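You operate a simulated robot arm through the tools that you are given. There is no shell and no other tool.

You are at the controls of a simulated robot arm. One attempt, no reset.

TASK
Dry the crumbs in the pan with the red handle at 70 C.
Fine: hood shut before the green button; wait for the green lamp; dial off; hands off the hot plate.

The check looks at the end state, three seconds after you hand in, the way a careful person would. Anything else that was tipped, shoved, dropped, spilled or broken makes it a failure.

THE ROBOT
A 6-joint arm with a two-finger parallel gripper, fixed in place. Base frame: the origin is on the floor under the middle of its stand, x ahead of it, y to its left, z up; the work surface is at about z = 860. Lengths are in mm, angles in degrees, forces in N, time in s.
It reaches about 1313 mm from its shoulder. Its first joint turns from -166.0 to 166.0 degrees. Payload 3.43 kg.
The tool frame sits at the grasp point between the pads (the TCP): z along the fingers, y along the line on which they close. The tips reach 34 mm beyond it. Largest opening 128 mm; finger width 24, thickness 12; the body of the gripper, 48 by 130 mm, starts 96 mm behind the TCP.
Orientation is that of the tool frame in the base frame, as a unit quaternion [w, x, y, z]. With the fingers straight down and closing along the base's y, the tool's x points along the base's -x, its y along +y and its z along -z.

THE INTERFACE
- The arm moves only by the tool arm_command. Its argument "commands" is a list of rows, each an object (a shift or turn left out is 0, a gripper value left out holds the last) with "linear": the shift along the tool's x, y, z in units of 20 mm (1.0 is 20 mm), a list of three; "delta_rot": the turn, a rotation vector about the tool's x, y, z in units of 4 degrees (1.0 is 4 degrees), a list of three; "claw": the closure, from 0 (fully open) to 1 (shut). In form: [{"linear": [dx, dy, dz], "delta_rot": [rx, ry, rz], "claw": claw}, ...]. A call has 1 to 20 rows; each row shifts and turns the commanded pose from where the row before left it, along the tool's axes as they then stand. A call with a number of a shift or a turn outside -1 to 1 is refused whole. Rows are played at 5 a second. More than 50 mm and 8.6 degrees between two rows, or a gripper value outside its range, and nothing of the call is played. Where a pose cannot be reached the arm comes as near as it can. A force on the tool above 40 N (or 10 N above the force at the start of the call, whichever is more), or a blocked arm, ends the call early, and 0.2 s more pass. The fingers move at their own pace (about 153 mm/s each) and stop on an object; they squeeze with about 34 N. The grip force told is the motor's: it shows also when the fingers shut on nothing. Time passes only in rows, and 0.2 s behind the last, so rows that do not move let the fingers close. The reply holds the time, the measured pose of the TCP, the force on the tool along the base axes, the opening and the grip force, in the units named above and with some noise, with the torque about the TCP (base axes, N m) and any sound that the robot's microphone picked up.
- Cameras (640 x 400 px; columns grow to the right, rows downward): "scene" is fixed at [399.6, 651.8, 1447.6]; the picture's right is [-0.90, -0.44, 0.00], its down [-0.36, 0.75, -0.56] and it looks along [0.24, -0.50, -0.83] (base axes); focal length 350 px, centre (320, 200). "wrist" rides on the gripper at [76, -11, -160] in the tool frame; the picture's right is [0.15, 0.99, 0.00], its down [-0.88, 0.13, -0.46] and it looks along [-0.45, 0.07, 0.89] (tool axes); focal length 234 px, centre (320, 200). There is no depth. A picture from a camera that has moved, and an enlarged one, comes with that camera's place and axes in the base frame and with its lens.
- camera(camera): a new picture of that camera. No time passes.
- inspect(camera, box): a new picture of the part [left, top, right, bottom] of that camera's present view, enlarged. No time passes.
- sign_off(): hands the job in; it is judged then, once.

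Places have to be worked out from the pictures, the camera data and where the tool is seen. Open the gripper and draw the arm clear of the work before you hand the job in, unless the task says otherwise.

The tools are called after "Call:" by a JSON object that holds its "method" and its "body". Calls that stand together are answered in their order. arm_command: Moves the arm, as the interface text tells. Its arguments: {"type":"object","properties":{"commands":{"type":"array"}},"required":["commands"]} The other tools are called the same way: camera (camera) takes a picture; inspect (camera, box) takes an enlarged picture of a part of a camera's view; sign_off () hands the job in.

At the start:

```text
time: 0.0
eef_pos: [384.1, 377.1, 1122.9]
ee_rot: [0.0, 0.0, 1.0, 0.0]
wrist_force: [-0.8, 0.2, 0.6]
ft_torque: [0.02, 0.0, -0.02]
width: 127.8
grasp_force: 0.1
```

scene: 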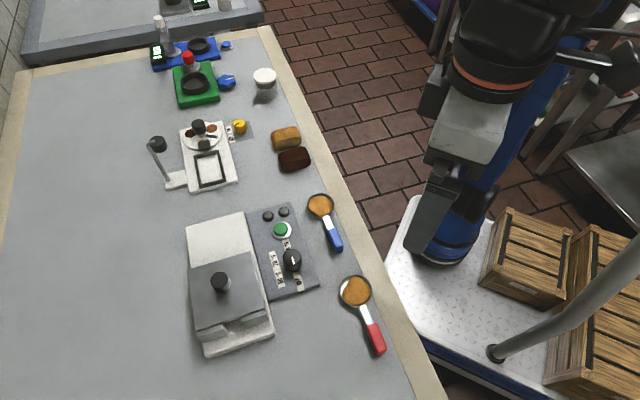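
wrist: 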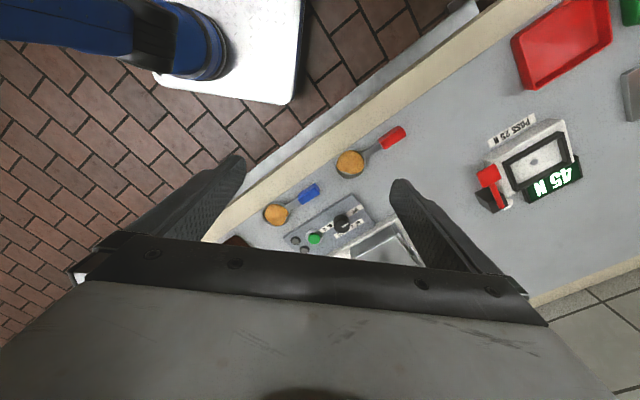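

I start by looking more closely at the device, pans and panel before moving anything.

Call:
{"method": "inspect", "body": {"camera": "scene", "box": [170, 190, 330, 360]}}

Call:
{"method": "inspect", "body": {"camera": "scene", "box": [240, 190, 330, 300]}}

Call:
{"method": "inspect", "body": {"camera": "scene", "box": [290, 180, 410, 370]}}

Call:
{"method": "inspect", "body": {"camera": "scene", "box": [130, 0, 330, 200]}}

Call:
{"method": "inspect", "body": {"camera": "wrist", "box": [220, 110, 430, 270]}}

```text
2.35 times, centred on (250, 275) of scene
camera zoom: at [399.6, 651.8, 1447.6], right [-0.9, -0.44, 0.0], down [-0.36, 0.75, -0.56], along [0.24, -0.5, -0.83], focal length 824 px, centre (485, 24)
```

zoom: 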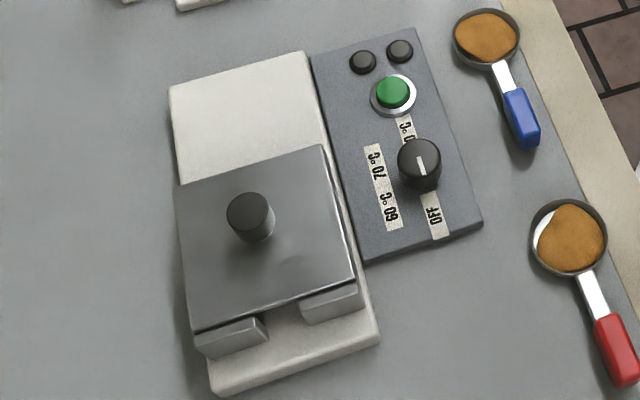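

```text
3.64 times, centred on (285, 245) of scene
camera zoom: at [399.6, 651.8, 1447.6], right [-0.9, -0.44, 0.0], down [-0.36, 0.75, -0.56], along [0.24, -0.5, -0.83], focal length 1274 px, centre (447, 36)
```

zoom: 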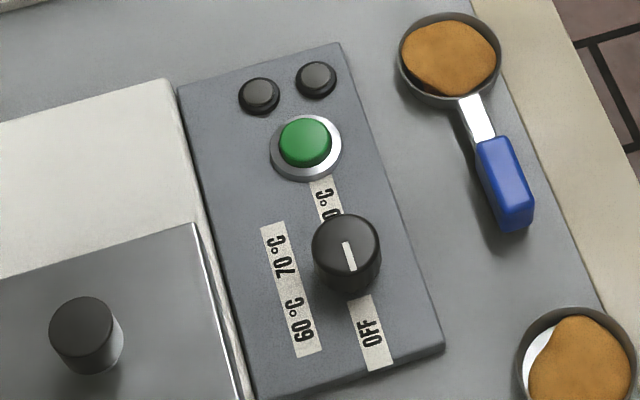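

```text
2.11 times, centred on (350, 275) of scene
camera zoom: at [399.6, 651.8, 1447.6], right [-0.9, -0.44, 0.0], down [-0.36, 0.75, -0.56], along [0.24, -0.5, -0.83], focal length 738 px, centre (257, 42)
```

zoom: 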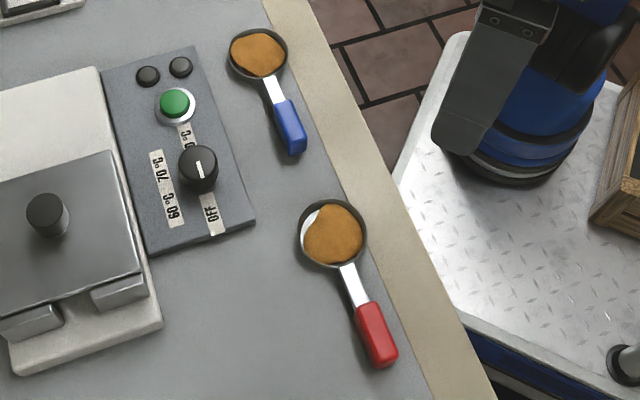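

```text
2.00 times, centred on (230, 100) of scene
camera zoom: at [399.6, 651.8, 1447.6], right [-0.9, -0.44, 0.0], down [-0.36, 0.75, -0.56], along [0.24, -0.5, -0.83], focal length 701 px, centre (500, 400)
```

zoom: 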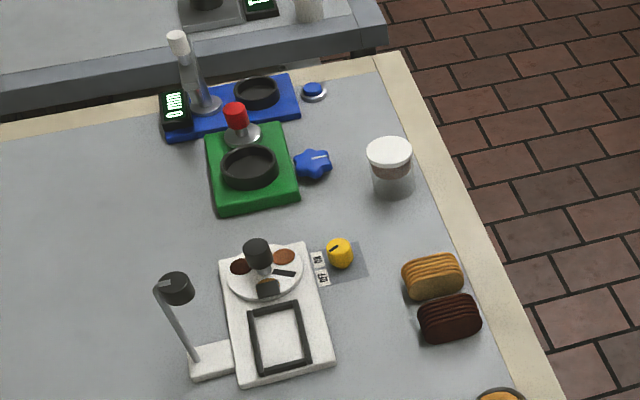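

```text
2.50 times, centred on (325, 190) of wrist
camera zoom: at [307.4, 367.5, 1283.2], right [-0.15, 0.99, 0.0], down [0.88, 0.13, 0.45], along [0.45, 0.07, -0.89], focal length 585 px, centre (308, 225)
```

zoom: 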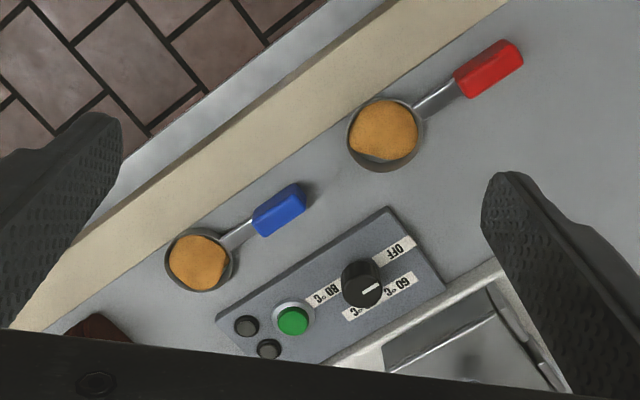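

The dial, green button and a knobbed hood on a white slab are at about 45° to the base axes. I zoom more closely on the hood and dial to understand how they work.

Call:
{"method": "inspect", "body": {"camera": "scene", "box": [180, 240, 280, 360]}}

Call:
{"method": "inspect", "body": {"camera": "scene", "box": [262, 230, 312, 300]}}

Call:
{"method": "inspect", "body": {"camera": "wrist", "box": [320, 180, 440, 270]}}

Call:
{"method": "inspect", "body": {"camera": "scene", "box": [330, 260, 400, 360]}}

```text
3.33 times, centred on (230, 300) of scene
camera zoom: at [399.6, 651.8, 1447.6], right [-0.9, -0.44, 0.0], down [-0.36, 0.75, -0.56], along [0.24, -0.5, -0.83], focal length 1168 px, centre (620, -133)
```

zoom: 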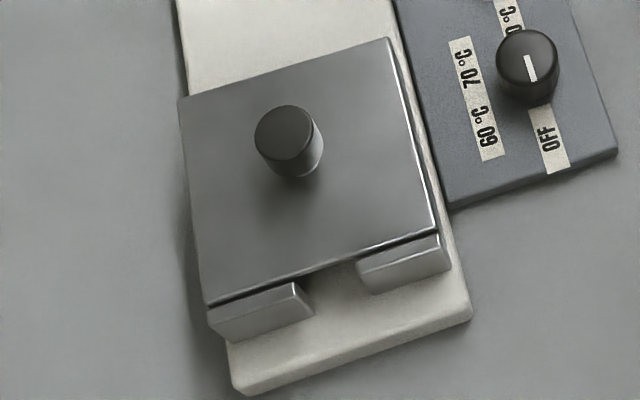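

```text
5.71 times, centred on (287, 265) of scene
camera zoom: at [399.6, 651.8, 1447.6], right [-0.9, -0.44, 0.0], down [-0.36, 0.75, -0.56], along [0.24, -0.5, -0.83], focal length 2002 px, centre (509, -171)
```

zoom: 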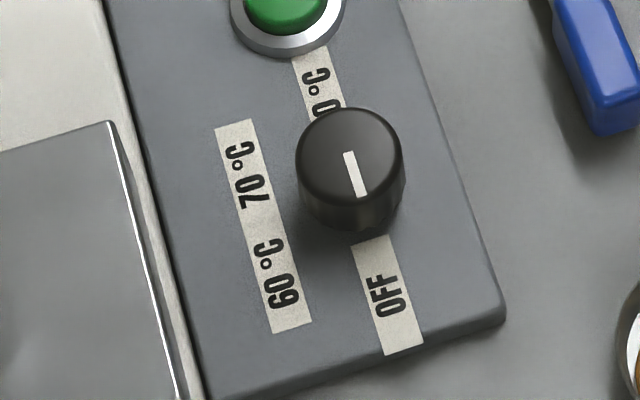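

```text
4.44 times, centred on (380, 225) of wrist
camera zoom: at [307.4, 367.5, 1283.2], right [-0.15, 0.99, 0.0], down [0.88, 0.13, 0.45], along [0.45, 0.07, -0.89], focal length 1041 px, centre (53, 89)
```

zoom: 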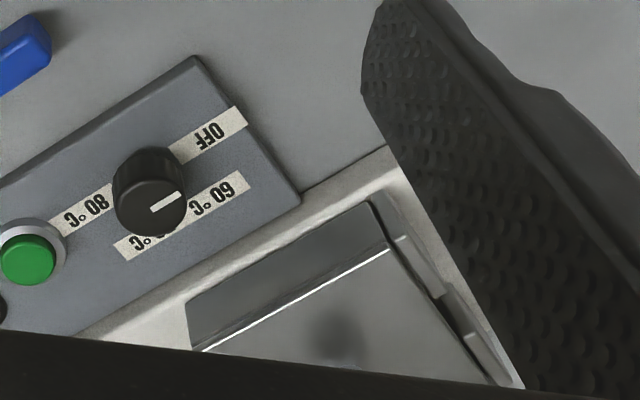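

```text
4.00 times, centred on (365, 310) of scene
camera zoom: at [399.6, 651.8, 1447.6], right [-0.9, -0.44, 0.0], down [-0.36, 0.75, -0.56], along [0.24, -0.5, -0.83], focal length 1402 px, centre (140, -240)
```

zoom: 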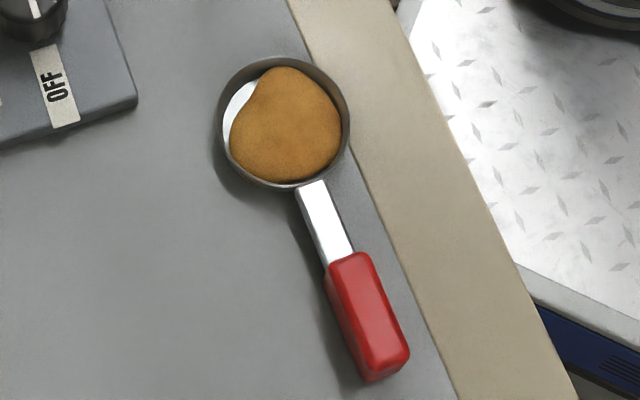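

The hood has a knob on top and sits over the near half of the slab, and the dial pointer looks to be towards OFF. I turn the gripper 45° so it lines up with the device axes, then look again.

Call:
{"method": "arm_command", "body": {"commands": [{"delta_rot": [0, 0, 1]}, {"delta_rot": [0, 0, 1]}, {"delta_rot": [0, 0, 1]}, {"delta_rot": [0, 0, 1]}, {"delta_rot": [0, 0, 1]}, {"delta_rot": [0, 0, 1]}, {"delta_rot": [0, 0, 1]}, {"delta_rot": [0, 0, 1]}, {"delta_rot": [0, 0, 1]}, {"delta_rot": [0, 0, 1]}, {"delta_rot": [0, 0, 1]}, {"delta_rot": [0, 0, 0.25]}]}}

```text
time: 2.6
eef_pos: [383.0, 377.8, 1122.9]
ee_rot: [-0.001, 0.383, 0.924, 0.001]
wrist_force: [-0.8, -0.2, -0.5]
ft_torque: [-0.03, 0.01, 0.0]
width: 128.2
grasp_force: 0.0
```

Orientation is as planned: tool x runs along the device's long axis and tool y across it. Next I move over beside the hood's near end and tilt the wrist camera to look into the hood from the front.

Call:
{"method": "arm_command", "body": {"commands": [{"linear": [0.26, 0.98, 0]}, {"linear": [0.26, 0.98, 0]}, {"linear": [0.26, 0.98, 0]}, {"linear": [0.26, 0.98, 0]}, {"linear": [0.26, 0.98, 0]}, {"linear": [0.26, 0.98, 0]}, {"linear": [0.26, 0.98, 0]}, {"linear": [0.26, 0.98, 0]}, {"linear": [0.26, 0.98, 0]}, {"linear": [0.26, 0.98, 0]}, {"linear": [0.26, 0.98, 0]}, {"linear": [0.26, 0.98, 0]}, {"linear": [0.26, 0.98, 0]}, {"linear": [0.26, 0.98, 0]}, {"linear": [0.26, 0.98, 0]}]}}

Call:
{"method": "arm_command", "body": {"commands": [{"delta_rot": [0, -1, 0]}, {"delta_rot": [0, -1, 0]}, {"delta_rot": [0, -1, 0]}, {"delta_rot": [0, -1, 0]}, {"delta_rot": [0, -1, 0]}, {"delta_rot": [0, -1, 0]}, {"delta_rot": [0, -1, 0]}, {"delta_rot": [0, -0.5, 0]}]}}

Call:
{"method": "camera", "body": {"camera": "wrist"}}

```text
time: 5.8
eef_pos: [527.6, 618.8, 1080.8]
ee_rot: [0.0, 0.382, 0.924, 0.003]
wrist_force: [-0.3, -0.1, 0.4]
ft_torque: [0.01, -0.03, 0.01]
width: 128.0
grasp_force: 0.1
out of reach, approached as far as the arm can: row 11, 12, 13, 14, 15
```

```text
time: 7.6
eef_pos: [525.9, 580.3, 1018.9]
ee_rot: [0.238, 0.37, 0.893, -0.096]
wrist_force: [0.8, -0.3, 0.1]
ft_torque: [0.05, -0.03, -0.01]
width: 128.0
grasp_force: 0.1
out of reach, approached as far as the arm can: row 1, 2, 3, 4, 5, 6, 7, 8
```

```text
taken
camera wrist: at [413.7, 675.5, 1119.8], right [0.61, 0.79, -0.07], down [0.47, -0.29, 0.83], along [0.64, -0.54, -0.55], focal length 234 px, centre (320, 200)
```

wrist: 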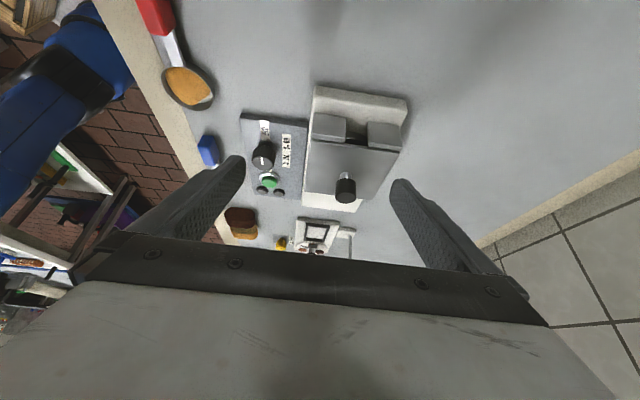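

The arm hit its reach limit up high, but this view is useful. I enlarge the hood front and the panel.

Call:
{"method": "inspect", "body": {"camera": "wrist", "box": [290, 75, 420, 215]}}

Call:
{"method": "inspect", "body": {"camera": "wrist", "box": [230, 105, 310, 200]}}

Call:
{"method": "inspect", "body": {"camera": "wrist", "box": [120, 0, 240, 120]}}

Call:
{"method": "camera", "body": {"camera": "scene"}}

```text
2.86 times, centred on (355, 145) of wrist
camera zoom: at [413.7, 675.5, 1119.8], right [0.61, 0.79, -0.07], down [0.47, -0.29, 0.83], along [0.64, -0.54, -0.55], focal length 669 px, centre (220, 357)
```

zoom: 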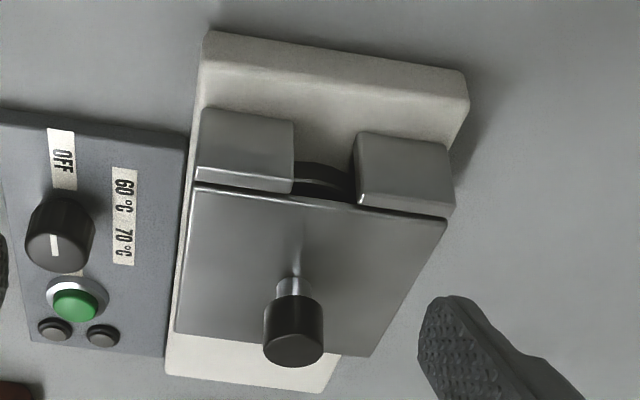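

```text
4.21 times, centred on (270, 152) of wrist
camera zoom: at [413.7, 675.5, 1119.8], right [0.61, 0.79, -0.07], down [0.47, -0.29, 0.83], along [0.64, -0.54, -0.55], focal length 986 px, centre (530, 400)
```

zoom: 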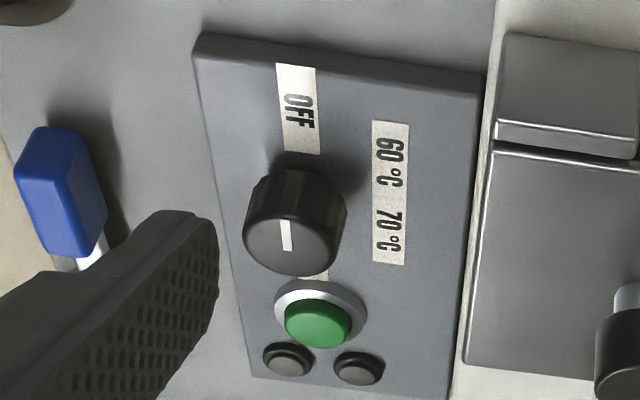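

```text
3.33 times, centred on (180, 60) of wrist
camera zoom: at [413.7, 675.5, 1119.8], right [0.61, 0.79, -0.07], down [0.47, -0.29, 0.83], along [0.64, -0.54, -0.55], focal length 781 px, centre (787, 667)
```

zoom: 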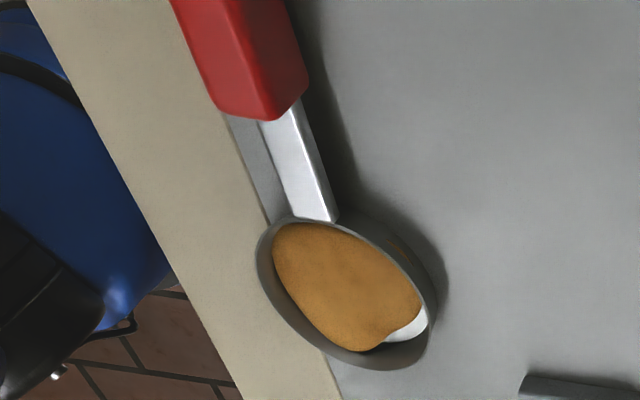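

```text
taken
```

scene: 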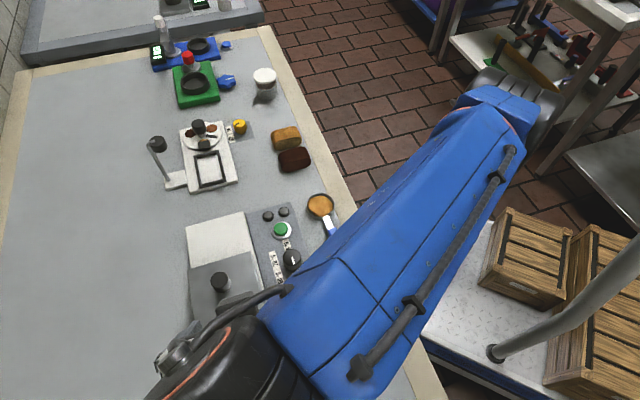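

The pointer is on OFF; 60, 70 and 80 lie about 60°, 120° and 180° round from it on the hood side. I enlarge the hood front slit to see whether the front walls belong to the hood or to the slab.

Call:
{"method": "inspect", "body": {"camera": "wrist", "box": [310, 105, 386, 152]}}

Call:
{"method": "inspect", "body": {"camera": "scene", "box": [180, 205, 280, 300]}}

```text
8.42 times, centred on (348, 128) of wrist
camera zoom: at [413.7, 675.5, 1119.8], right [0.61, 0.79, -0.07], down [0.47, -0.29, 0.83], along [0.64, -0.54, -0.55], focal length 1972 px, centre (84, 802)
```

zoom: 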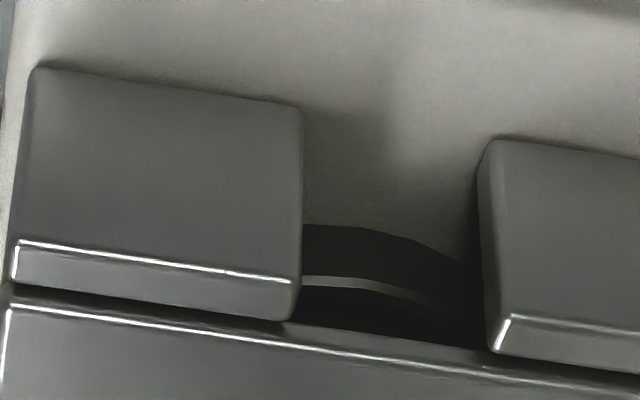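

```text
4.21 times, centred on (230, 252) of scene
camera zoom: at [399.6, 651.8, 1447.6], right [-0.9, -0.44, 0.0], down [-0.36, 0.75, -0.56], along [0.24, -0.5, -0.83], focal length 1475 px, centre (699, -21)
```

zoom: 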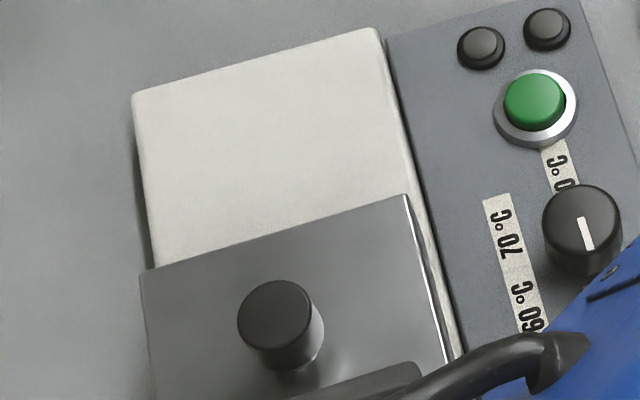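

Through the slit a black hot plate is visible, and the front walls look separate from the roof, so I expect the hood to slide towards the far half of the slab. I level the gripper again and check where the commanded pose ends up.

Call:
{"method": "arm_command", "body": {"commands": [{"delta_rot": [0, 1, 0]}, {"delta_rot": [0, 1, 0]}, {"delta_rot": [0, 1, 0]}, {"delta_rot": [0, 1, 0]}, {"delta_rot": [0, 1, 0]}, {"delta_rot": [0, 1, 0]}, {"delta_rot": [0, 1, 0]}, {"delta_rot": [0, 0.5, 0]}]}}

```text
time: 9.4
eef_pos: [524.5, 579.9, 1019.6]
ee_rot: [-0.001, 0.382, 0.924, 0.0]
wrist_force: [-0.6, 0.1, 0.9]
ft_torque: [0.0, -0.04, -0.02]
width: 128.1
grasp_force: 0.1
```

The pose follows from the measured one. I now move directly above the hood knob, estimated at about (613, 547) with its top near z 957, staying at z 1020.

Call:
{"method": "arm_command", "body": {"commands": [{"linear": [-0.858, 0.396, 0]}, {"linear": [-0.858, 0.396, 0]}, {"linear": [-0.858, 0.396, 0]}, {"linear": [-0.858, 0.396, 0]}, {"linear": [-0.858, 0.396, 0]}]}}

Call:
{"method": "camera", "body": {"camera": "wrist"}}

Call:
{"method": "camera", "body": {"camera": "scene"}}

```text
time: 10.6
eef_pos: [613.4, 546.5, 1019.2]
ee_rot: [-0.001, 0.383, 0.924, 0.0]
wrist_force: [0.1, 0.6, -0.5]
ft_torque: [-0.02, -0.01, 0.01]
width: 128.2
grasp_force: 0.1
```

```text
taken
camera wrist: at [552.6, 593.7, 1179.5], right [0.6, 0.8, 0.0], down [0.72, -0.53, 0.45], along [0.37, -0.27, -0.89], focal length 234 px, centre (320, 200)
```

wrist: 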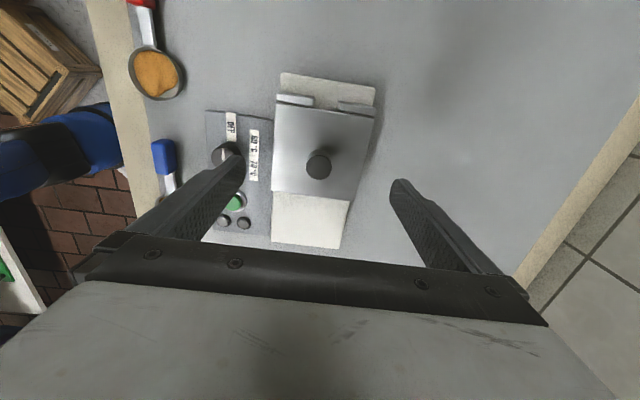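

```text
taken
```

scene: 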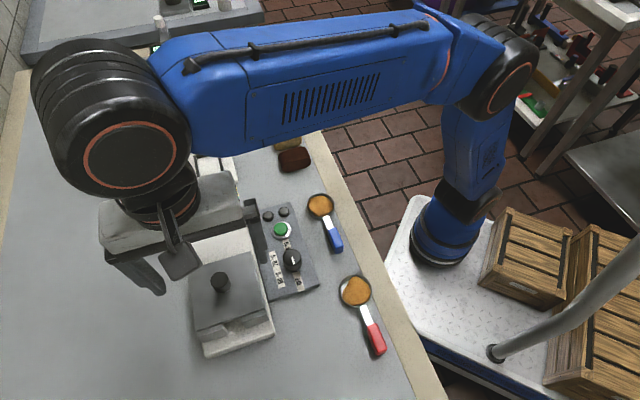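

The knob appears right between the fingers. I check it enlarged before descending.

Call:
{"method": "inspect", "body": {"camera": "wrist", "box": [260, 60, 400, 250]}}

```text
2.11 times, centred on (330, 155) of wrist
camera zoom: at [552.6, 593.7, 1179.5], right [0.6, 0.8, 0.0], down [0.72, -0.53, 0.45], along [0.37, -0.27, -0.89], focal length 493 px, centre (299, 295)
```

zoom: 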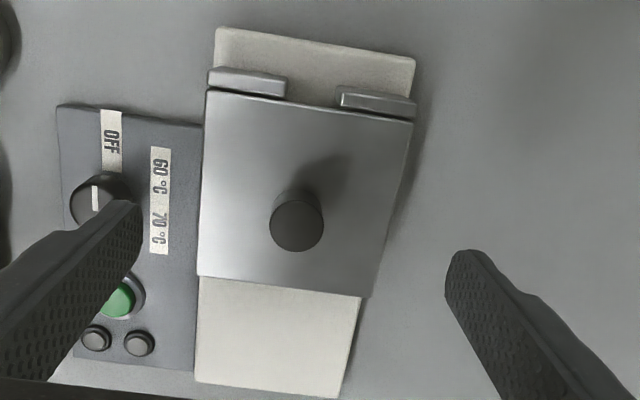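

Aligned within about a millimetre. I lower to TCP z≈964 so the tips stay clear of the hood roof, then close on the knob.

Call:
{"method": "arm_command", "body": {"commands": [{"linear": [0, 0, 0.9]}, {"linear": [0, 0, 0.9]}, {"linear": [0, 0, 0.95]}, {}, {"claw": 1}, {"claw": 1}, {"claw": 1}, {"claw": 1}]}}

Call:
{"method": "inspect", "body": {"camera": "scene", "box": [130, 200, 330, 370]}}

```text
time: 12.4
eef_pos: [612.5, 545.0, 962.7]
ee_rot: [-0.001, 0.383, 0.924, -0.001]
wrist_force: [-21.2, -22.1, -13.7]
ft_torque: [-0.3, 0.23, -0.07]
width: 25.5
grasp_force: 45.1
```

```text
2.35 times, centred on (230, 285) of scene
camera zoom: at [399.6, 651.8, 1447.6], right [-0.9, -0.44, 0.0], down [-0.36, 0.75, -0.56], along [0.24, -0.5, -0.83], focal length 824 px, centre (532, 0)
```

zoom: 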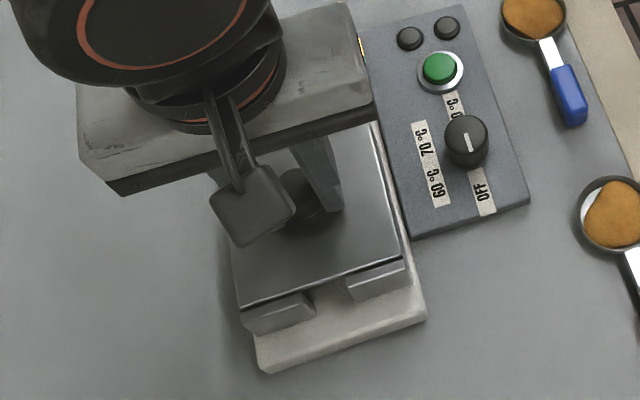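

The knob is gripped (25.5 mm) with a sideways load of about 30 N, because the knob sits about 1.5 mm nearer the robot than my commanded pose. I ease that off before sliding.

Call:
{"method": "arm_command", "body": {"commands": [{"linear": [0, -0.08, 0]}, {}]}}

```text
time: 13.0
eef_pos: [612.7, 545.8, 963.2]
ee_rot: [-0.001, 0.383, 0.924, 0.0]
wrist_force: [-7.7, -10.1, -10.2]
ft_torque: [-0.33, -0.07, -0.04]
width: 25.4
grasp_force: 44.9
```

The load is down to about 12 N. I try a small slide of about 6 mm towards the far half of the slab and watch the force.

Call:
{"method": "arm_command", "body": {"commands": [{"linear": [-0.1, -0.03, 0]}, {"linear": [-0.1, 0, 0]}, {"linear": [-0.1, 0, 0]}, {}]}}

Call:
{"method": "inspect", "body": {"camera": "scene", "box": [180, 240, 280, 360]}}

```text
time: 14.0
eef_pos: [617.1, 541.1, 963.1]
ee_rot: [-0.001, 0.383, 0.924, 0.0]
wrist_force: [7.9, 11.6, -7.2]
ft_torque: [0.57, 0.33, 0.07]
width: 25.7
grasp_force: 44.8
```

```text
3.33 times, centred on (230, 300) of scene
camera zoom: at [399.6, 651.8, 1447.6], right [-0.9, -0.44, 0.0], down [-0.36, 0.75, -0.56], along [0.24, -0.5, -0.83], focal length 1168 px, centre (620, -133)
```

zoom: 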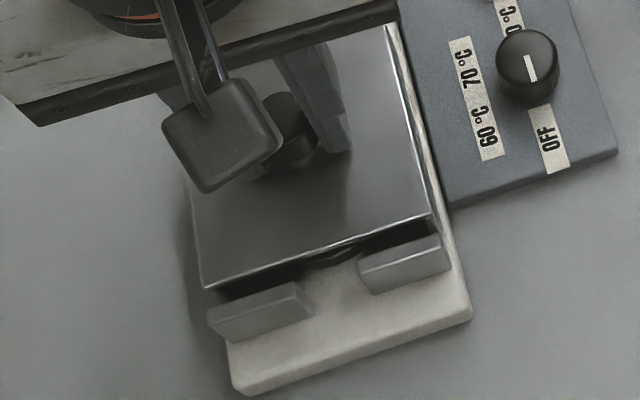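

The hood slides cleanly and the front walls stay put, uncovering the hot plate. I keep sliding it towards the far end in stages, watching the side load.

Call:
{"method": "arm_command", "body": {"commands": [{"linear": [-0.4, 0.03, 0]}, {"linear": [-0.4, 0, 0]}, {"linear": [-0.4, 0, 0]}, {"linear": [-0.4, 0, 0]}, {}]}}

```text
time: 15.2
eef_pos: [640.0, 520.5, 963.1]
ee_rot: [-0.001, 0.382, 0.924, 0.001]
wrist_force: [20.5, 21.1, -2.9]
ft_torque: [-0.07, -0.58, 0.06]
width: 25.7
grasp_force: 44.8
```

The slide axis is about 3° off my 45° (real heading about −42°), giving a 29 N side load. I correct the offset and follow that heading for the rest.

Call:
{"method": "arm_command", "body": {"commands": [{"linear": [0, 0.08, 0]}, {"linear": [-0.2, 0.012, 0]}, {}]}}

```text
time: 16.0
eef_pos: [643.3, 517.3, 964.0]
ee_rot: [-0.001, 0.382, 0.924, -0.002]
wrist_force: [-7.5, -7.4, -17.5]
ft_torque: [0.1, 0.28, 0.04]
width: 25.5
grasp_force: 45.1
```

Side load is now small (about −10 N), and the measured path gives a heading about 2° off my axis. I continue sliding with that ratio.

Call:
{"method": "arm_command", "body": {"commands": [{"linear": [-0.4, -0.005, 0]}, {"linear": [-0.4, 0.014, 0]}, {"linear": [-0.4, 0.014, 0]}, {}]}}

```text
time: 16.7
eef_pos: [656.9, 502.6, 963.9]
ee_rot: [-0.003, 0.382, 0.924, -0.003]
wrist_force: [-4.0, -5.2, -4.5]
ft_torque: [0.49, 0.21, -0.17]
width: 25.4
grasp_force: 44.5
stopped in row 3: the force on the tool passed its limit at 41 N (the readings are from after the stop); the commanded pose is now the measured one
```

The slide stopped at about 62 mm of travel with a force spike, which may be the end stop. I look at the scene.

Call:
{"method": "camera", "body": {"camera": "scene"}}

Call:
{"method": "inspect", "body": {"camera": "scene", "box": [180, 220, 290, 360]}}

Call:
{"method": "camera", "body": {"camera": "wrist"}}

```text
taken
```

scene: 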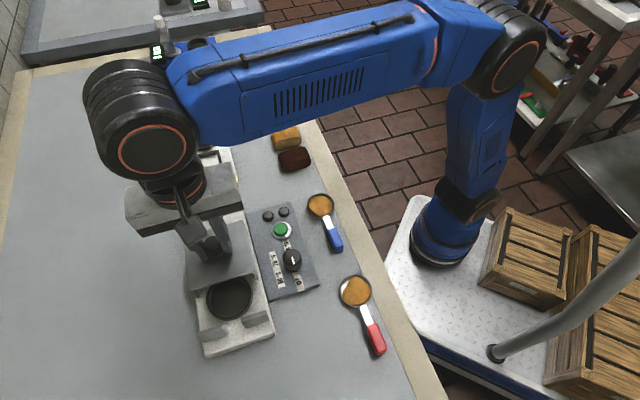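

```text
2.86 times, centred on (235, 290) of scene
camera zoom: at [399.6, 651.8, 1447.6], right [-0.9, -0.44, 0.0], down [-0.36, 0.75, -0.56], along [0.24, -0.5, -0.83], focal length 1001 px, centre (563, -57)
```

zoom: 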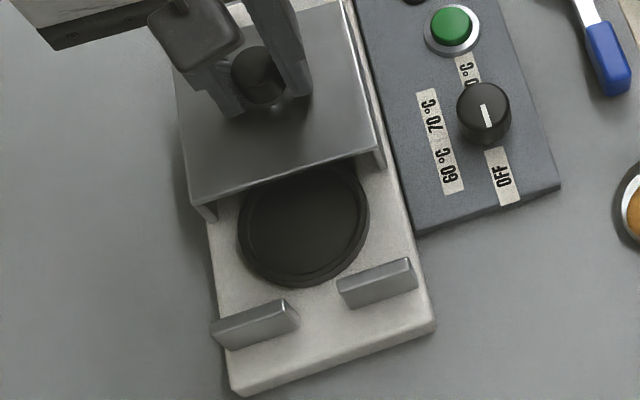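

```text
taken
camera wrist: at [595.9, 550.2, 1123.6], right [0.6, 0.8, 0.0], down [0.72, -0.53, 0.45], along [0.36, -0.27, -0.89], focal length 234 px, centre (320, 200)
```

wrist: 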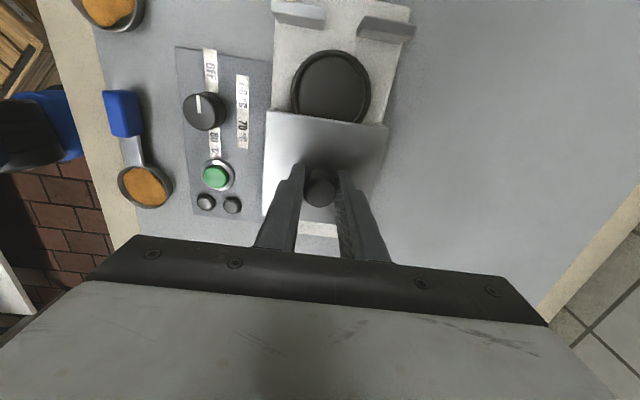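

The plate is mostly uncovered but the hood still overlaps its far edge slightly, and about 35 mm of slab remains beyond. I try slowly a bit further.

Call:
{"method": "arm_command", "body": {"commands": [{"linear": [-0.1, 0.0, 0]}, {"linear": [-0.1, 0.0, 0]}, {}]}}

```text
time: 17.5
eef_pos: [659.3, 500.3, 963.5]
ee_rot: [-0.002, 0.383, 0.924, -0.001]
wrist_force: [-2.1, -2.1, -2.8]
ft_torque: [-0.04, -0.11, 0.04]
width: 25.5
grasp_force: 44.9
```

It moved freely with low force, so this is not the end stop. I continue in small steps.

Call:
{"method": "arm_command", "body": {"commands": [{"linear": [-0.2, 0.004, 0]}, {"linear": [-0.2, 0.004, 0]}, {"linear": [-0.2, 0.004, 0]}, {}]}}

```text
time: 18.5
eef_pos: [668.4, 491.7, 962.7]
ee_rot: [-0.002, 0.382, 0.924, -0.003]
wrist_force: [-7.1, -6.4, -4.0]
ft_torque: [0.2, 0.13, -0.04]
width: 25.4
grasp_force: 45.2
```

Still free (about 78 mm total). I continue a further 12 mm or so.

Call:
{"method": "arm_command", "body": {"commands": [{"linear": [-0.2, -0.01, 0]}, {"linear": [-0.2, 0.004, 0]}, {"linear": [-0.2, 0.004, 0]}, {}]}}

Call:
{"method": "inspect", "body": {"camera": "scene", "box": [180, 220, 290, 360]}}

```text
time: 19.5
eef_pos: [676.1, 483.6, 962.6]
ee_rot: [-0.003, 0.383, 0.924, -0.002]
wrist_force: [-15.2, -15.7, -12.7]
ft_torque: [0.0, 0.09, 0.01]
width: 25.3
grasp_force: 45.2
```

```text
2.86 times, centred on (235, 290) of scene
camera zoom: at [399.6, 651.8, 1447.6], right [-0.9, -0.44, 0.0], down [-0.36, 0.75, -0.56], along [0.24, -0.5, -0.83], focal length 1001 px, centre (563, -57)
```

zoom: 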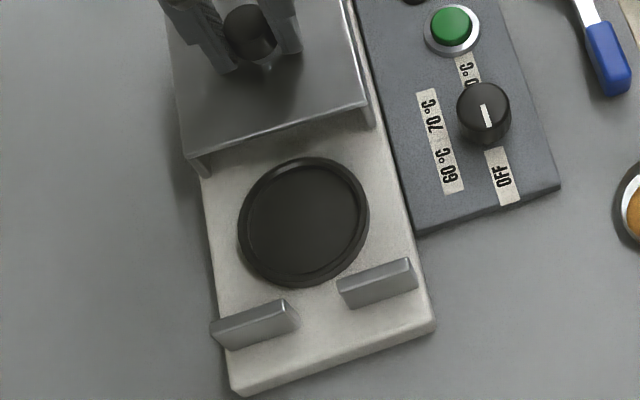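

The hot plate is now fully clear, with the hood about 89 mm back. I open the fingers partway, rise straight up and then look at the plate and pan from above.

Call:
{"method": "arm_command", "body": {"commands": [{"linear": [0, -0.06, 0]}, {"claw": 0.5}, {"claw": 0.5}, {"linear": [0, 0, -0.5], "claw": 0.5}, {"linear": [0, 0, -1], "claw": 0.5}, {"linear": [0, 0, -1], "claw": 0.5}, {"linear": [0, 0, -1], "claw": 0.5}]}}

Call:
{"method": "inspect", "body": {"camera": "scene", "box": [180, 200, 290, 360]}}

```text
time: 21.1
eef_pos: [676.0, 481.5, 1032.6]
ee_rot: [-0.002, 0.382, 0.924, -0.001]
wrist_force: [-0.4, 0.2, 0.5]
ft_torque: [0.03, 0.01, 0.0]
width: 63.9
grasp_force: 0.1
```

```text
2.50 times, centred on (235, 280) of scene
camera zoom: at [399.6, 651.8, 1447.6], right [-0.9, -0.44, 0.0], down [-0.36, 0.75, -0.56], along [0.24, -0.5, -0.83], focal length 876 px, centre (532, 0)
```

zoom: 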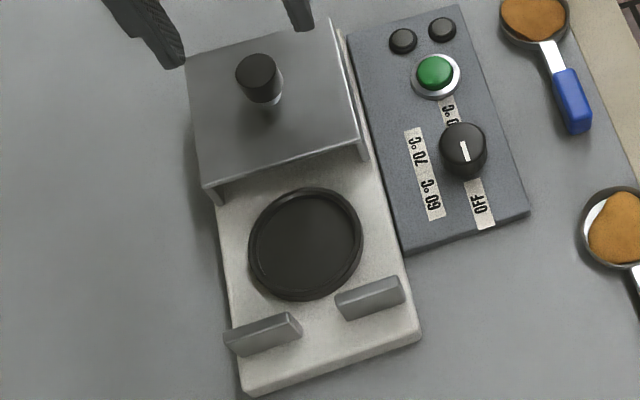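

Released cleanly and the hood stayed back. I move the camera over the plate and get a near-vertical look to fix the plate centre and height.

Call:
{"method": "arm_command", "body": {"commands": [{"linear": [0.8, 0.08, 0]}, {"linear": [0.8, 0.08, 0]}, {"linear": [0.8, 0.08, 0]}, {}]}}

Call:
{"method": "camera", "body": {"camera": "wrist"}}

Call:
{"method": "inspect", "body": {"camera": "wrist", "box": [200, 0, 420, 170]}}

```text
time: 22.1
eef_pos: [646.5, 518.9, 1032.2]
ee_rot: [-0.002, 0.383, 0.924, -0.002]
wrist_force: [-0.1, 0.2, 0.3]
ft_torque: [-0.02, 0.03, 0.02]
width: 63.7
grasp_force: 0.0
```

```text
taken
camera wrist: at [584.8, 567.3, 1192.6], right [0.6, 0.8, 0.0], down [0.72, -0.53, 0.45], along [0.36, -0.27, -0.89], focal length 234 px, centre (320, 200)
```

wrist: 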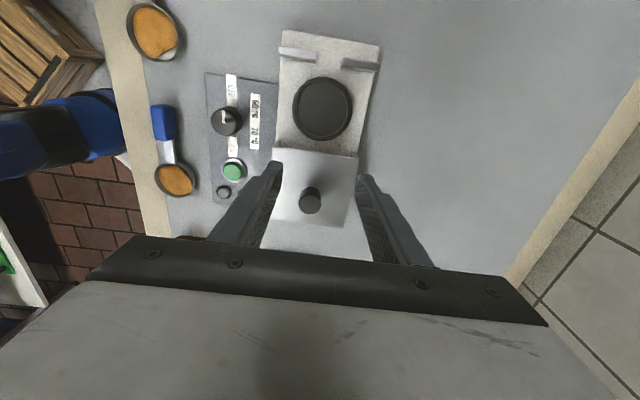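

```text
2.35 times, centred on (310, 85) of wrist
camera zoom: at [584.8, 567.3, 1192.6], right [0.6, 0.8, 0.0], down [0.72, -0.53, 0.45], along [0.36, -0.27, -0.89], focal length 551 px, centre (344, 471)
```

zoom: 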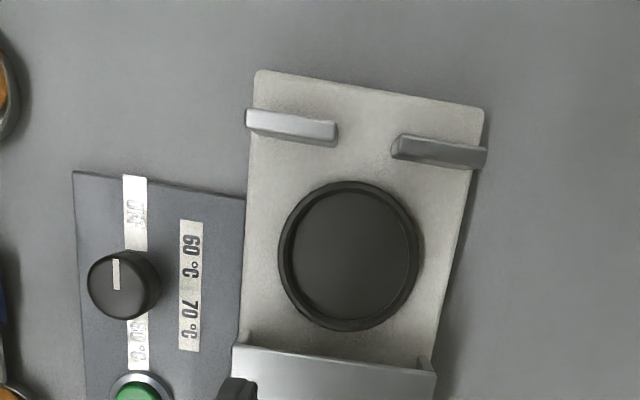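

Plate centre comes out at about (613, 549), rim top near z 887, with a shallow recess about 65 mm wide, so the pan dish has roughly 4–5 mm of margin. I move over the red-handled pan for a near-vertical view.

Call:
{"method": "arm_command", "body": {"commands": [{"linear": [0.25, -1, 0]}, {"linear": [0.25, -1, 0]}, {"linear": [0.25, -1, 0]}, {"linear": [0.25, -1, 0]}, {"linear": [0.25, -1, 0]}, {"linear": [0.25, -1, 0]}, {"linear": [0.25, -1, 0]}, {"linear": [0.25, -1, 0]}, {"linear": [0.25, -1, 0]}, {"linear": [0.25, -1, 0]}, {}]}}

Call:
{"method": "camera", "body": {"camera": "wrist"}}

Call:
{"method": "inspect", "body": {"camera": "wrist", "box": [220, 0, 420, 170]}}

```text
time: 24.5
eef_pos: [468.8, 412.9, 1034.1]
ee_rot: [-0.001, 0.383, 0.924, -0.001]
wrist_force: [0.9, 0.8, -0.3]
ft_torque: [0.01, -0.04, 0.0]
width: 63.8
grasp_force: 0.1
```

```text
taken
camera wrist: at [406.8, 460.3, 1194.6], right [0.6, 0.8, 0.0], down [0.72, -0.53, 0.45], along [0.36, -0.27, -0.89], focal length 234 px, centre (320, 200)
```

wrist: 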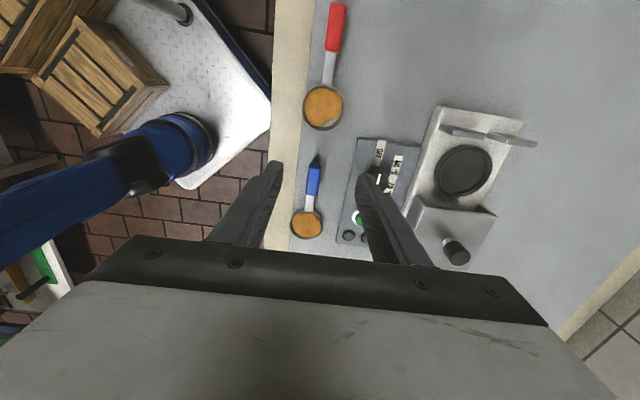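

```text
2.35 times, centred on (320, 85) of wrist
camera zoom: at [406.8, 460.3, 1194.6], right [0.6, 0.8, 0.0], down [0.72, -0.53, 0.45], along [0.36, -0.27, -0.89], focal length 551 px, centre (320, 471)
```

zoom: 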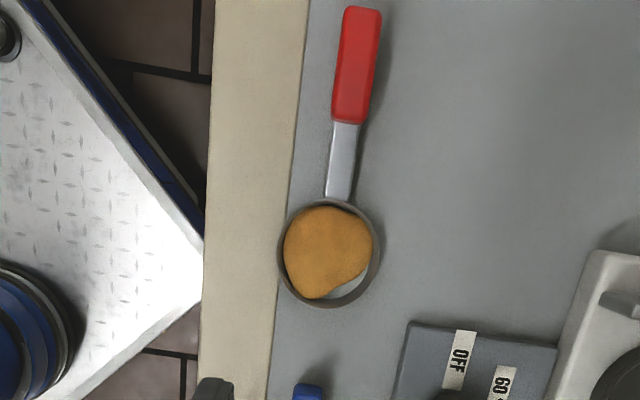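

Pan dish centre is about (434.5, 446), with the red grip running from about (393, 489) to (361, 519) along the device axis. I move above a grip point 82 mm from the dish centre, at (376.5, 504), narrow the fingers and descend partway.

Call:
{"method": "arm_command", "body": {"commands": [{"linear": [0.926, -0.006, 0], "claw": 0.7}, {"linear": [0.926, -0.006, 0]}, {"linear": [0.926, -0.006, 0]}, {"linear": [0.926, -0.006, 0]}, {"linear": [0.926, -0.006, 0]}, {"linear": [0.926, -0.006, 0]}, {"linear": [0.926, -0.006, 0]}, {"linear": [0, 0, 0.85]}, {"linear": [0, 0, 0.85]}, {"linear": [0, 0, 0.85]}, {"linear": [0, 0, 0.85]}, {"linear": [0, 0, 0.85]}, {}]}}

Call:
{"method": "camera", "body": {"camera": "wrist"}}

Call:
{"method": "inspect", "body": {"camera": "wrist", "box": [240, 90, 400, 230]}}

Call:
{"method": "inspect", "body": {"camera": "scene", "box": [300, 250, 420, 390]}}

```text
time: 27.3
eef_pos: [376.5, 504.8, 949.2]
ee_rot: [-0.002, 0.383, 0.924, -0.002]
wrist_force: [0.1, 0.1, 0.8]
ft_torque: [0.03, 0.01, -0.02]
width: 38.4
grasp_force: 0.2
```

```text
taken
camera wrist: at [315.2, 552.7, 1109.8], right [0.6, 0.8, 0.0], down [0.72, -0.53, 0.45], along [0.36, -0.27, -0.89], focal length 234 px, centre (320, 200)
```

wrist: 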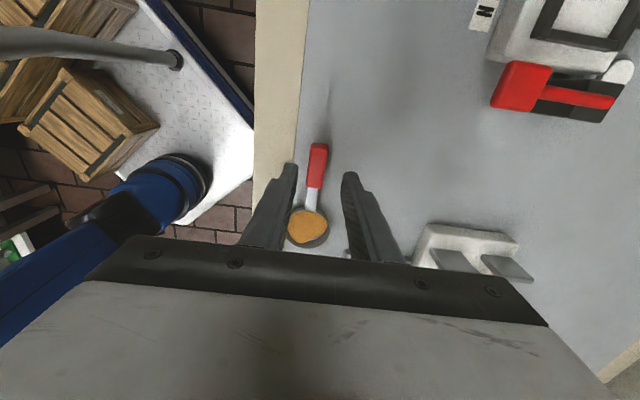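

```text
2.86 times, centred on (320, 160) of wrist
camera zoom: at [315.2, 552.7, 1109.8], right [0.6, 0.8, 0.0], down [0.72, -0.53, 0.45], along [0.36, -0.27, -0.89], focal length 669 px, centre (320, 314)
```

zoom: 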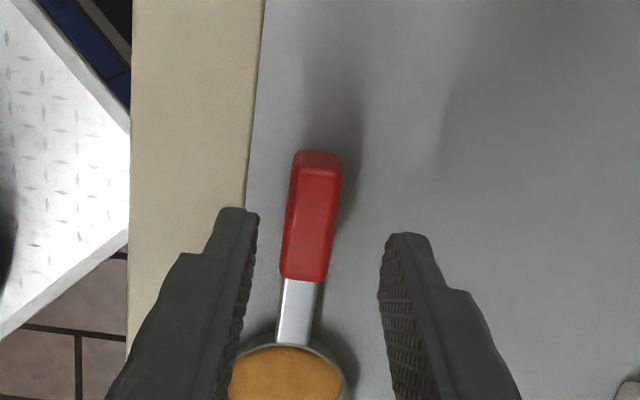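

```text
2.86 times, centred on (360, 320) of scene
camera zoom: at [399.6, 651.8, 1447.6], right [-0.9, -0.44, 0.0], down [-0.36, 0.75, -0.56], along [0.24, -0.5, -0.83], focal length 1001 px, centre (206, -143)
```

zoom: 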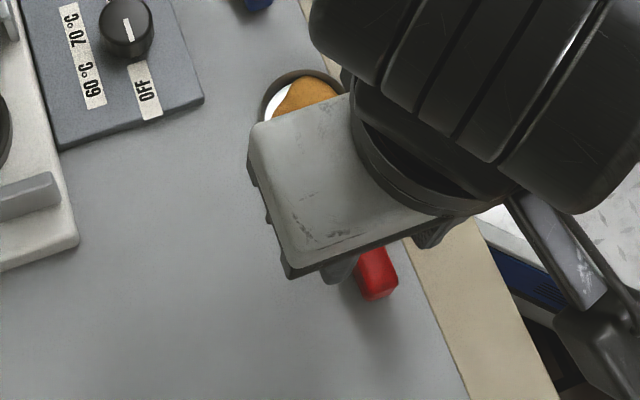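

The handle sits about 2.5 mm towards the robot side of the finger midline and I can centre along it by about 4 mm. I correct both and lower to TCP z≈901 so the tips stay 6–7 mm above the table.

Call:
{"method": "arm_command", "body": {"commands": [{"linear": [-0.2, -0.125, 0]}, {"linear": [0, 0, 0.6]}, {"linear": [0, 0, 0.6]}, {"linear": [0, 0, 0.6]}, {"linear": [0, 0, 0.6]}, {}]}}

Call:
{"method": "inspect", "body": {"camera": "wrist", "box": [240, 90, 400, 230]}}

```text
time: 28.7
eef_pos: [377.2, 500.7, 901.9]
ee_rot: [-0.002, 0.383, 0.924, -0.001]
wrist_force: [0.4, 0.4, 0.0]
ft_torque: [-0.02, -0.04, 0.02]
width: 38.4
grasp_force: 0.1
```

```text
2.86 times, centred on (320, 160) of wrist
camera zoom: at [315.8, 548.1, 1062.1], right [0.6, 0.8, 0.0], down [0.72, -0.53, 0.45], along [0.36, -0.27, -0.89], focal length 669 px, centre (320, 314)
```

zoom: 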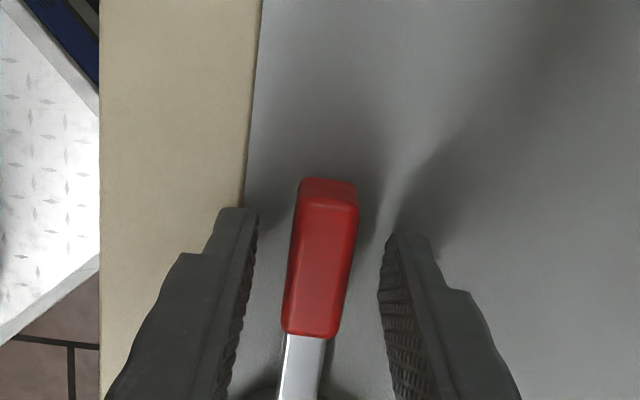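

The handle is centred between the fingers at z 902. I close the gripper on it.

Call:
{"method": "arm_command", "body": {"commands": [{"claw": 1}, {"claw": 1}, {"claw": 1}, {"claw": 1}]}}

Call:
{"method": "inspect", "body": {"camera": "wrist", "box": [240, 90, 400, 260]}}

```text
time: 29.7
eef_pos: [376.6, 501.5, 900.6]
ee_rot: [-0.001, 0.383, 0.924, -0.001]
wrist_force: [0.0, -0.9, -0.3]
ft_torque: [0.04, 0.05, 0.01]
width: 16.9
grasp_force: 33.7
```

```text
2.35 times, centred on (320, 175) of wrist
camera zoom: at [315.8, 548.1, 1062.1], right [0.6, 0.8, 0.0], down [0.72, -0.53, 0.45], along [0.36, -0.27, -0.89], focal length 551 px, centre (320, 259)
```

zoom: 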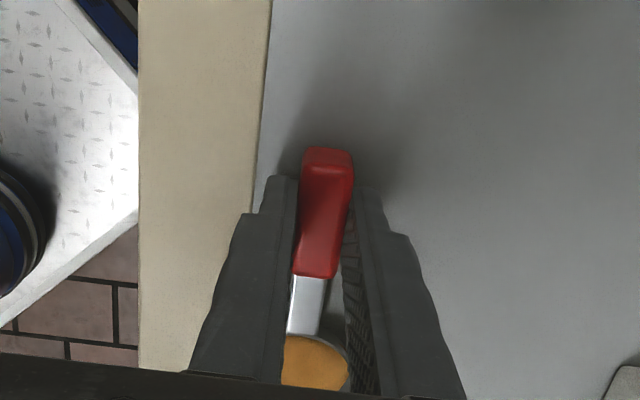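

Grip is on at 16.9 mm with no stray load. I lift slowly by about 20 mm and check the pan stays level.

Call:
{"method": "arm_command", "body": {"commands": [{"linear": [0, 0, -0.25]}, {"linear": [0, 0, -0.25]}, {"linear": [0, 0, -0.25]}, {"linear": [0, 0, -0.25]}, {}]}}

Call:
{"method": "inspect", "body": {"camera": "wrist", "box": [240, 90, 400, 260]}}

Call:
{"method": "inspect", "body": {"camera": "scene", "box": [300, 240, 420, 370]}}

```text
time: 30.9
eef_pos: [377.6, 500.2, 921.5]
ee_rot: [-0.002, 0.382, 0.924, -0.001]
wrist_force: [-0.4, 0.7, -0.5]
ft_torque: [0.01, 0.03, -0.01]
width: 16.9
grasp_force: 33.9
```

```text
2.35 times, centred on (320, 175) of wrist
camera zoom: at [316.7, 547.5, 1081.7], right [0.6, 0.8, 0.0], down [0.72, -0.53, 0.45], along [0.36, -0.27, -0.89], focal length 551 px, centre (320, 259)
```

zoom: 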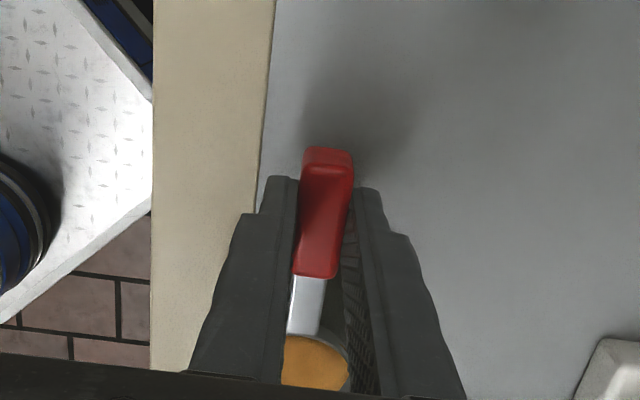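

```text
3.08 times, centred on (360, 305) of scene
camera zoom: at [399.6, 651.8, 1447.6], right [-0.9, -0.44, 0.0], down [-0.36, 0.75, -0.56], along [0.24, -0.5, -0.83], focal length 1078 px, centre (197, -123)
```

zoom: 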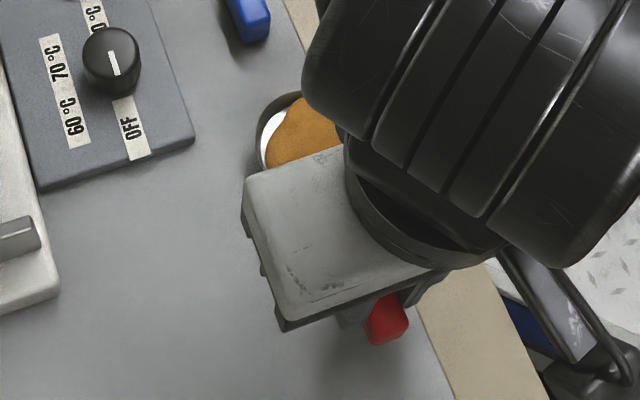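

The pan is held rigidly and level. I raise it to clear the walls and hood, then carry it gently over to above the plate (TCP target about (554.8, 605.7)).

Call:
{"method": "arm_command", "body": {"commands": [{"linear": [0, 0, -0.3]}, {"linear": [0, 0, -0.5]}, {"linear": [0, 0, -0.5]}, {"linear": [0, 0, -0.5]}, {"linear": [0, 0, -0.5]}, {"linear": [0, 0, -0.4]}, {"linear": [0, 0, -0.2]}, {}]}}

Call:
{"method": "arm_command", "body": {"commands": [{"linear": [-0.06, 0.25, 0]}, {"linear": [-0.12, 0.5, 0]}, {"linear": [-0.14, 0.55, 0]}, {"linear": [-0.14, 0.55, 0]}, {"linear": [-0.14, 0.55, 0]}, {"linear": [-0.14, 0.55, 0]}, {"linear": [-0.14, 0.55, 0]}, {"linear": [-0.14, 0.55, 0]}, {"linear": [-0.14, 0.55, 0]}, {"linear": [-0.14, 0.55, 0]}, {"linear": [-0.14, 0.55, 0]}, {"linear": [-0.14, 0.55, 0]}, {"linear": [-0.14, 0.55, 0]}, {"linear": [-0.14, 0.55, 0]}, {"linear": [-0.14, 0.55, 0]}, {"linear": [-0.14, 0.55, 0]}, {"linear": [-0.14, 0.55, 0]}, {"linear": [-0.12, 0.5, 0]}, {"linear": [-0.06, 0.25, 0]}, {}]}}

Call:
{"method": "camera", "body": {"camera": "wrist"}}

Call:
{"method": "camera", "body": {"camera": "scene"}}

```text
time: 32.7
eef_pos: [377.3, 499.6, 979.8]
ee_rot: [-0.002, 0.383, 0.924, -0.001]
wrist_force: [-0.3, 0.2, -0.5]
ft_torque: [0.02, 0.0, 0.0]
width: 17.5
grasp_force: 34.0
```

```text
time: 36.9
eef_pos: [550.8, 601.8, 979.3]
ee_rot: [-0.001, 0.383, 0.924, -0.002]
wrist_force: [0.0, -0.2, -0.5]
ft_torque: [0.06, 0.05, 0.01]
width: 17.0
grasp_force: 34.2
```

```text
taken
camera wrist: at [489.8, 650.5, 1139.8], right [0.6, 0.8, 0.0], down [0.72, -0.53, 0.45], along [0.36, -0.27, -0.89], focal length 234 px, centre (320, 200)
```

wrist: 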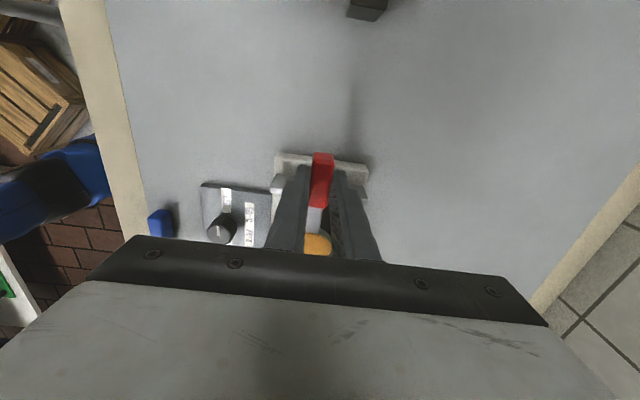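

```text
taken
```

scene: 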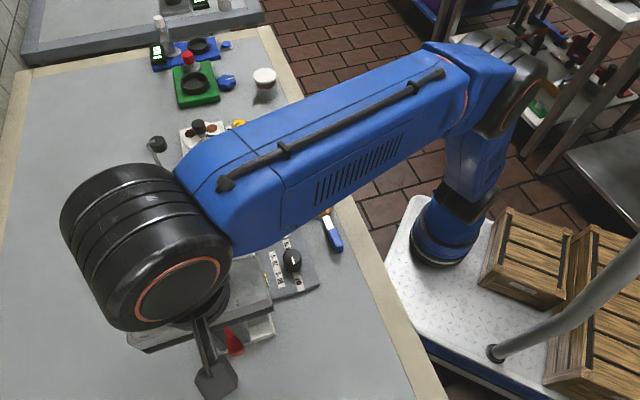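

TCP is at (550.8, 601.8), so 5.6 mm short across. I correct that, then start lowering.

Call:
{"method": "arm_command", "body": {"commands": [{"linear": [0, 0.28, 0]}, {"linear": [0, 0, 0.4]}, {"linear": [0, 0, 0.4]}, {"linear": [0, 0, 0.3]}, {}]}}

Call:
{"method": "inspect", "body": {"camera": "wrist", "box": [220, 100, 420, 260]}}

Call:
{"method": "inspect", "body": {"camera": "scene", "box": [160, 220, 300, 380]}}

```text
time: 38.1
eef_pos: [554.9, 607.6, 955.0]
ee_rot: [-0.002, 0.383, 0.924, -0.001]
wrist_force: [0.0, -1.0, -0.1]
ft_torque: [0.06, 0.05, 0.01]
width: 17.0
grasp_force: 34.6
```

```text
2.50 times, centred on (320, 180) of wrist
camera zoom: at [493.9, 654.5, 1116.6], right [0.6, 0.8, 0.0], down [0.72, -0.53, 0.45], along [0.36, -0.27, -0.89], focal length 585 px, centre (320, 250)
```

zoom: 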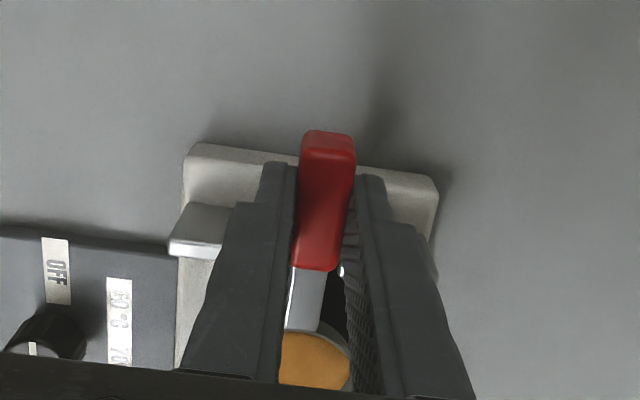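

```text
2.50 times, centred on (230, 300) of scene
camera zoom: at [399.6, 651.8, 1447.6], right [-0.9, -0.44, 0.0], down [-0.36, 0.75, -0.56], along [0.24, -0.5, -0.83], focal length 876 px, centre (545, -50)
```

zoom: 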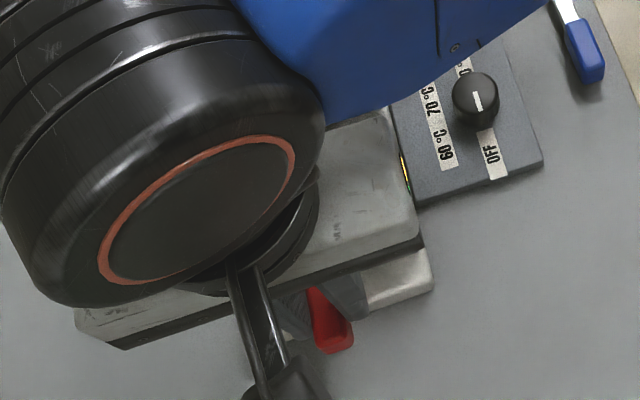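

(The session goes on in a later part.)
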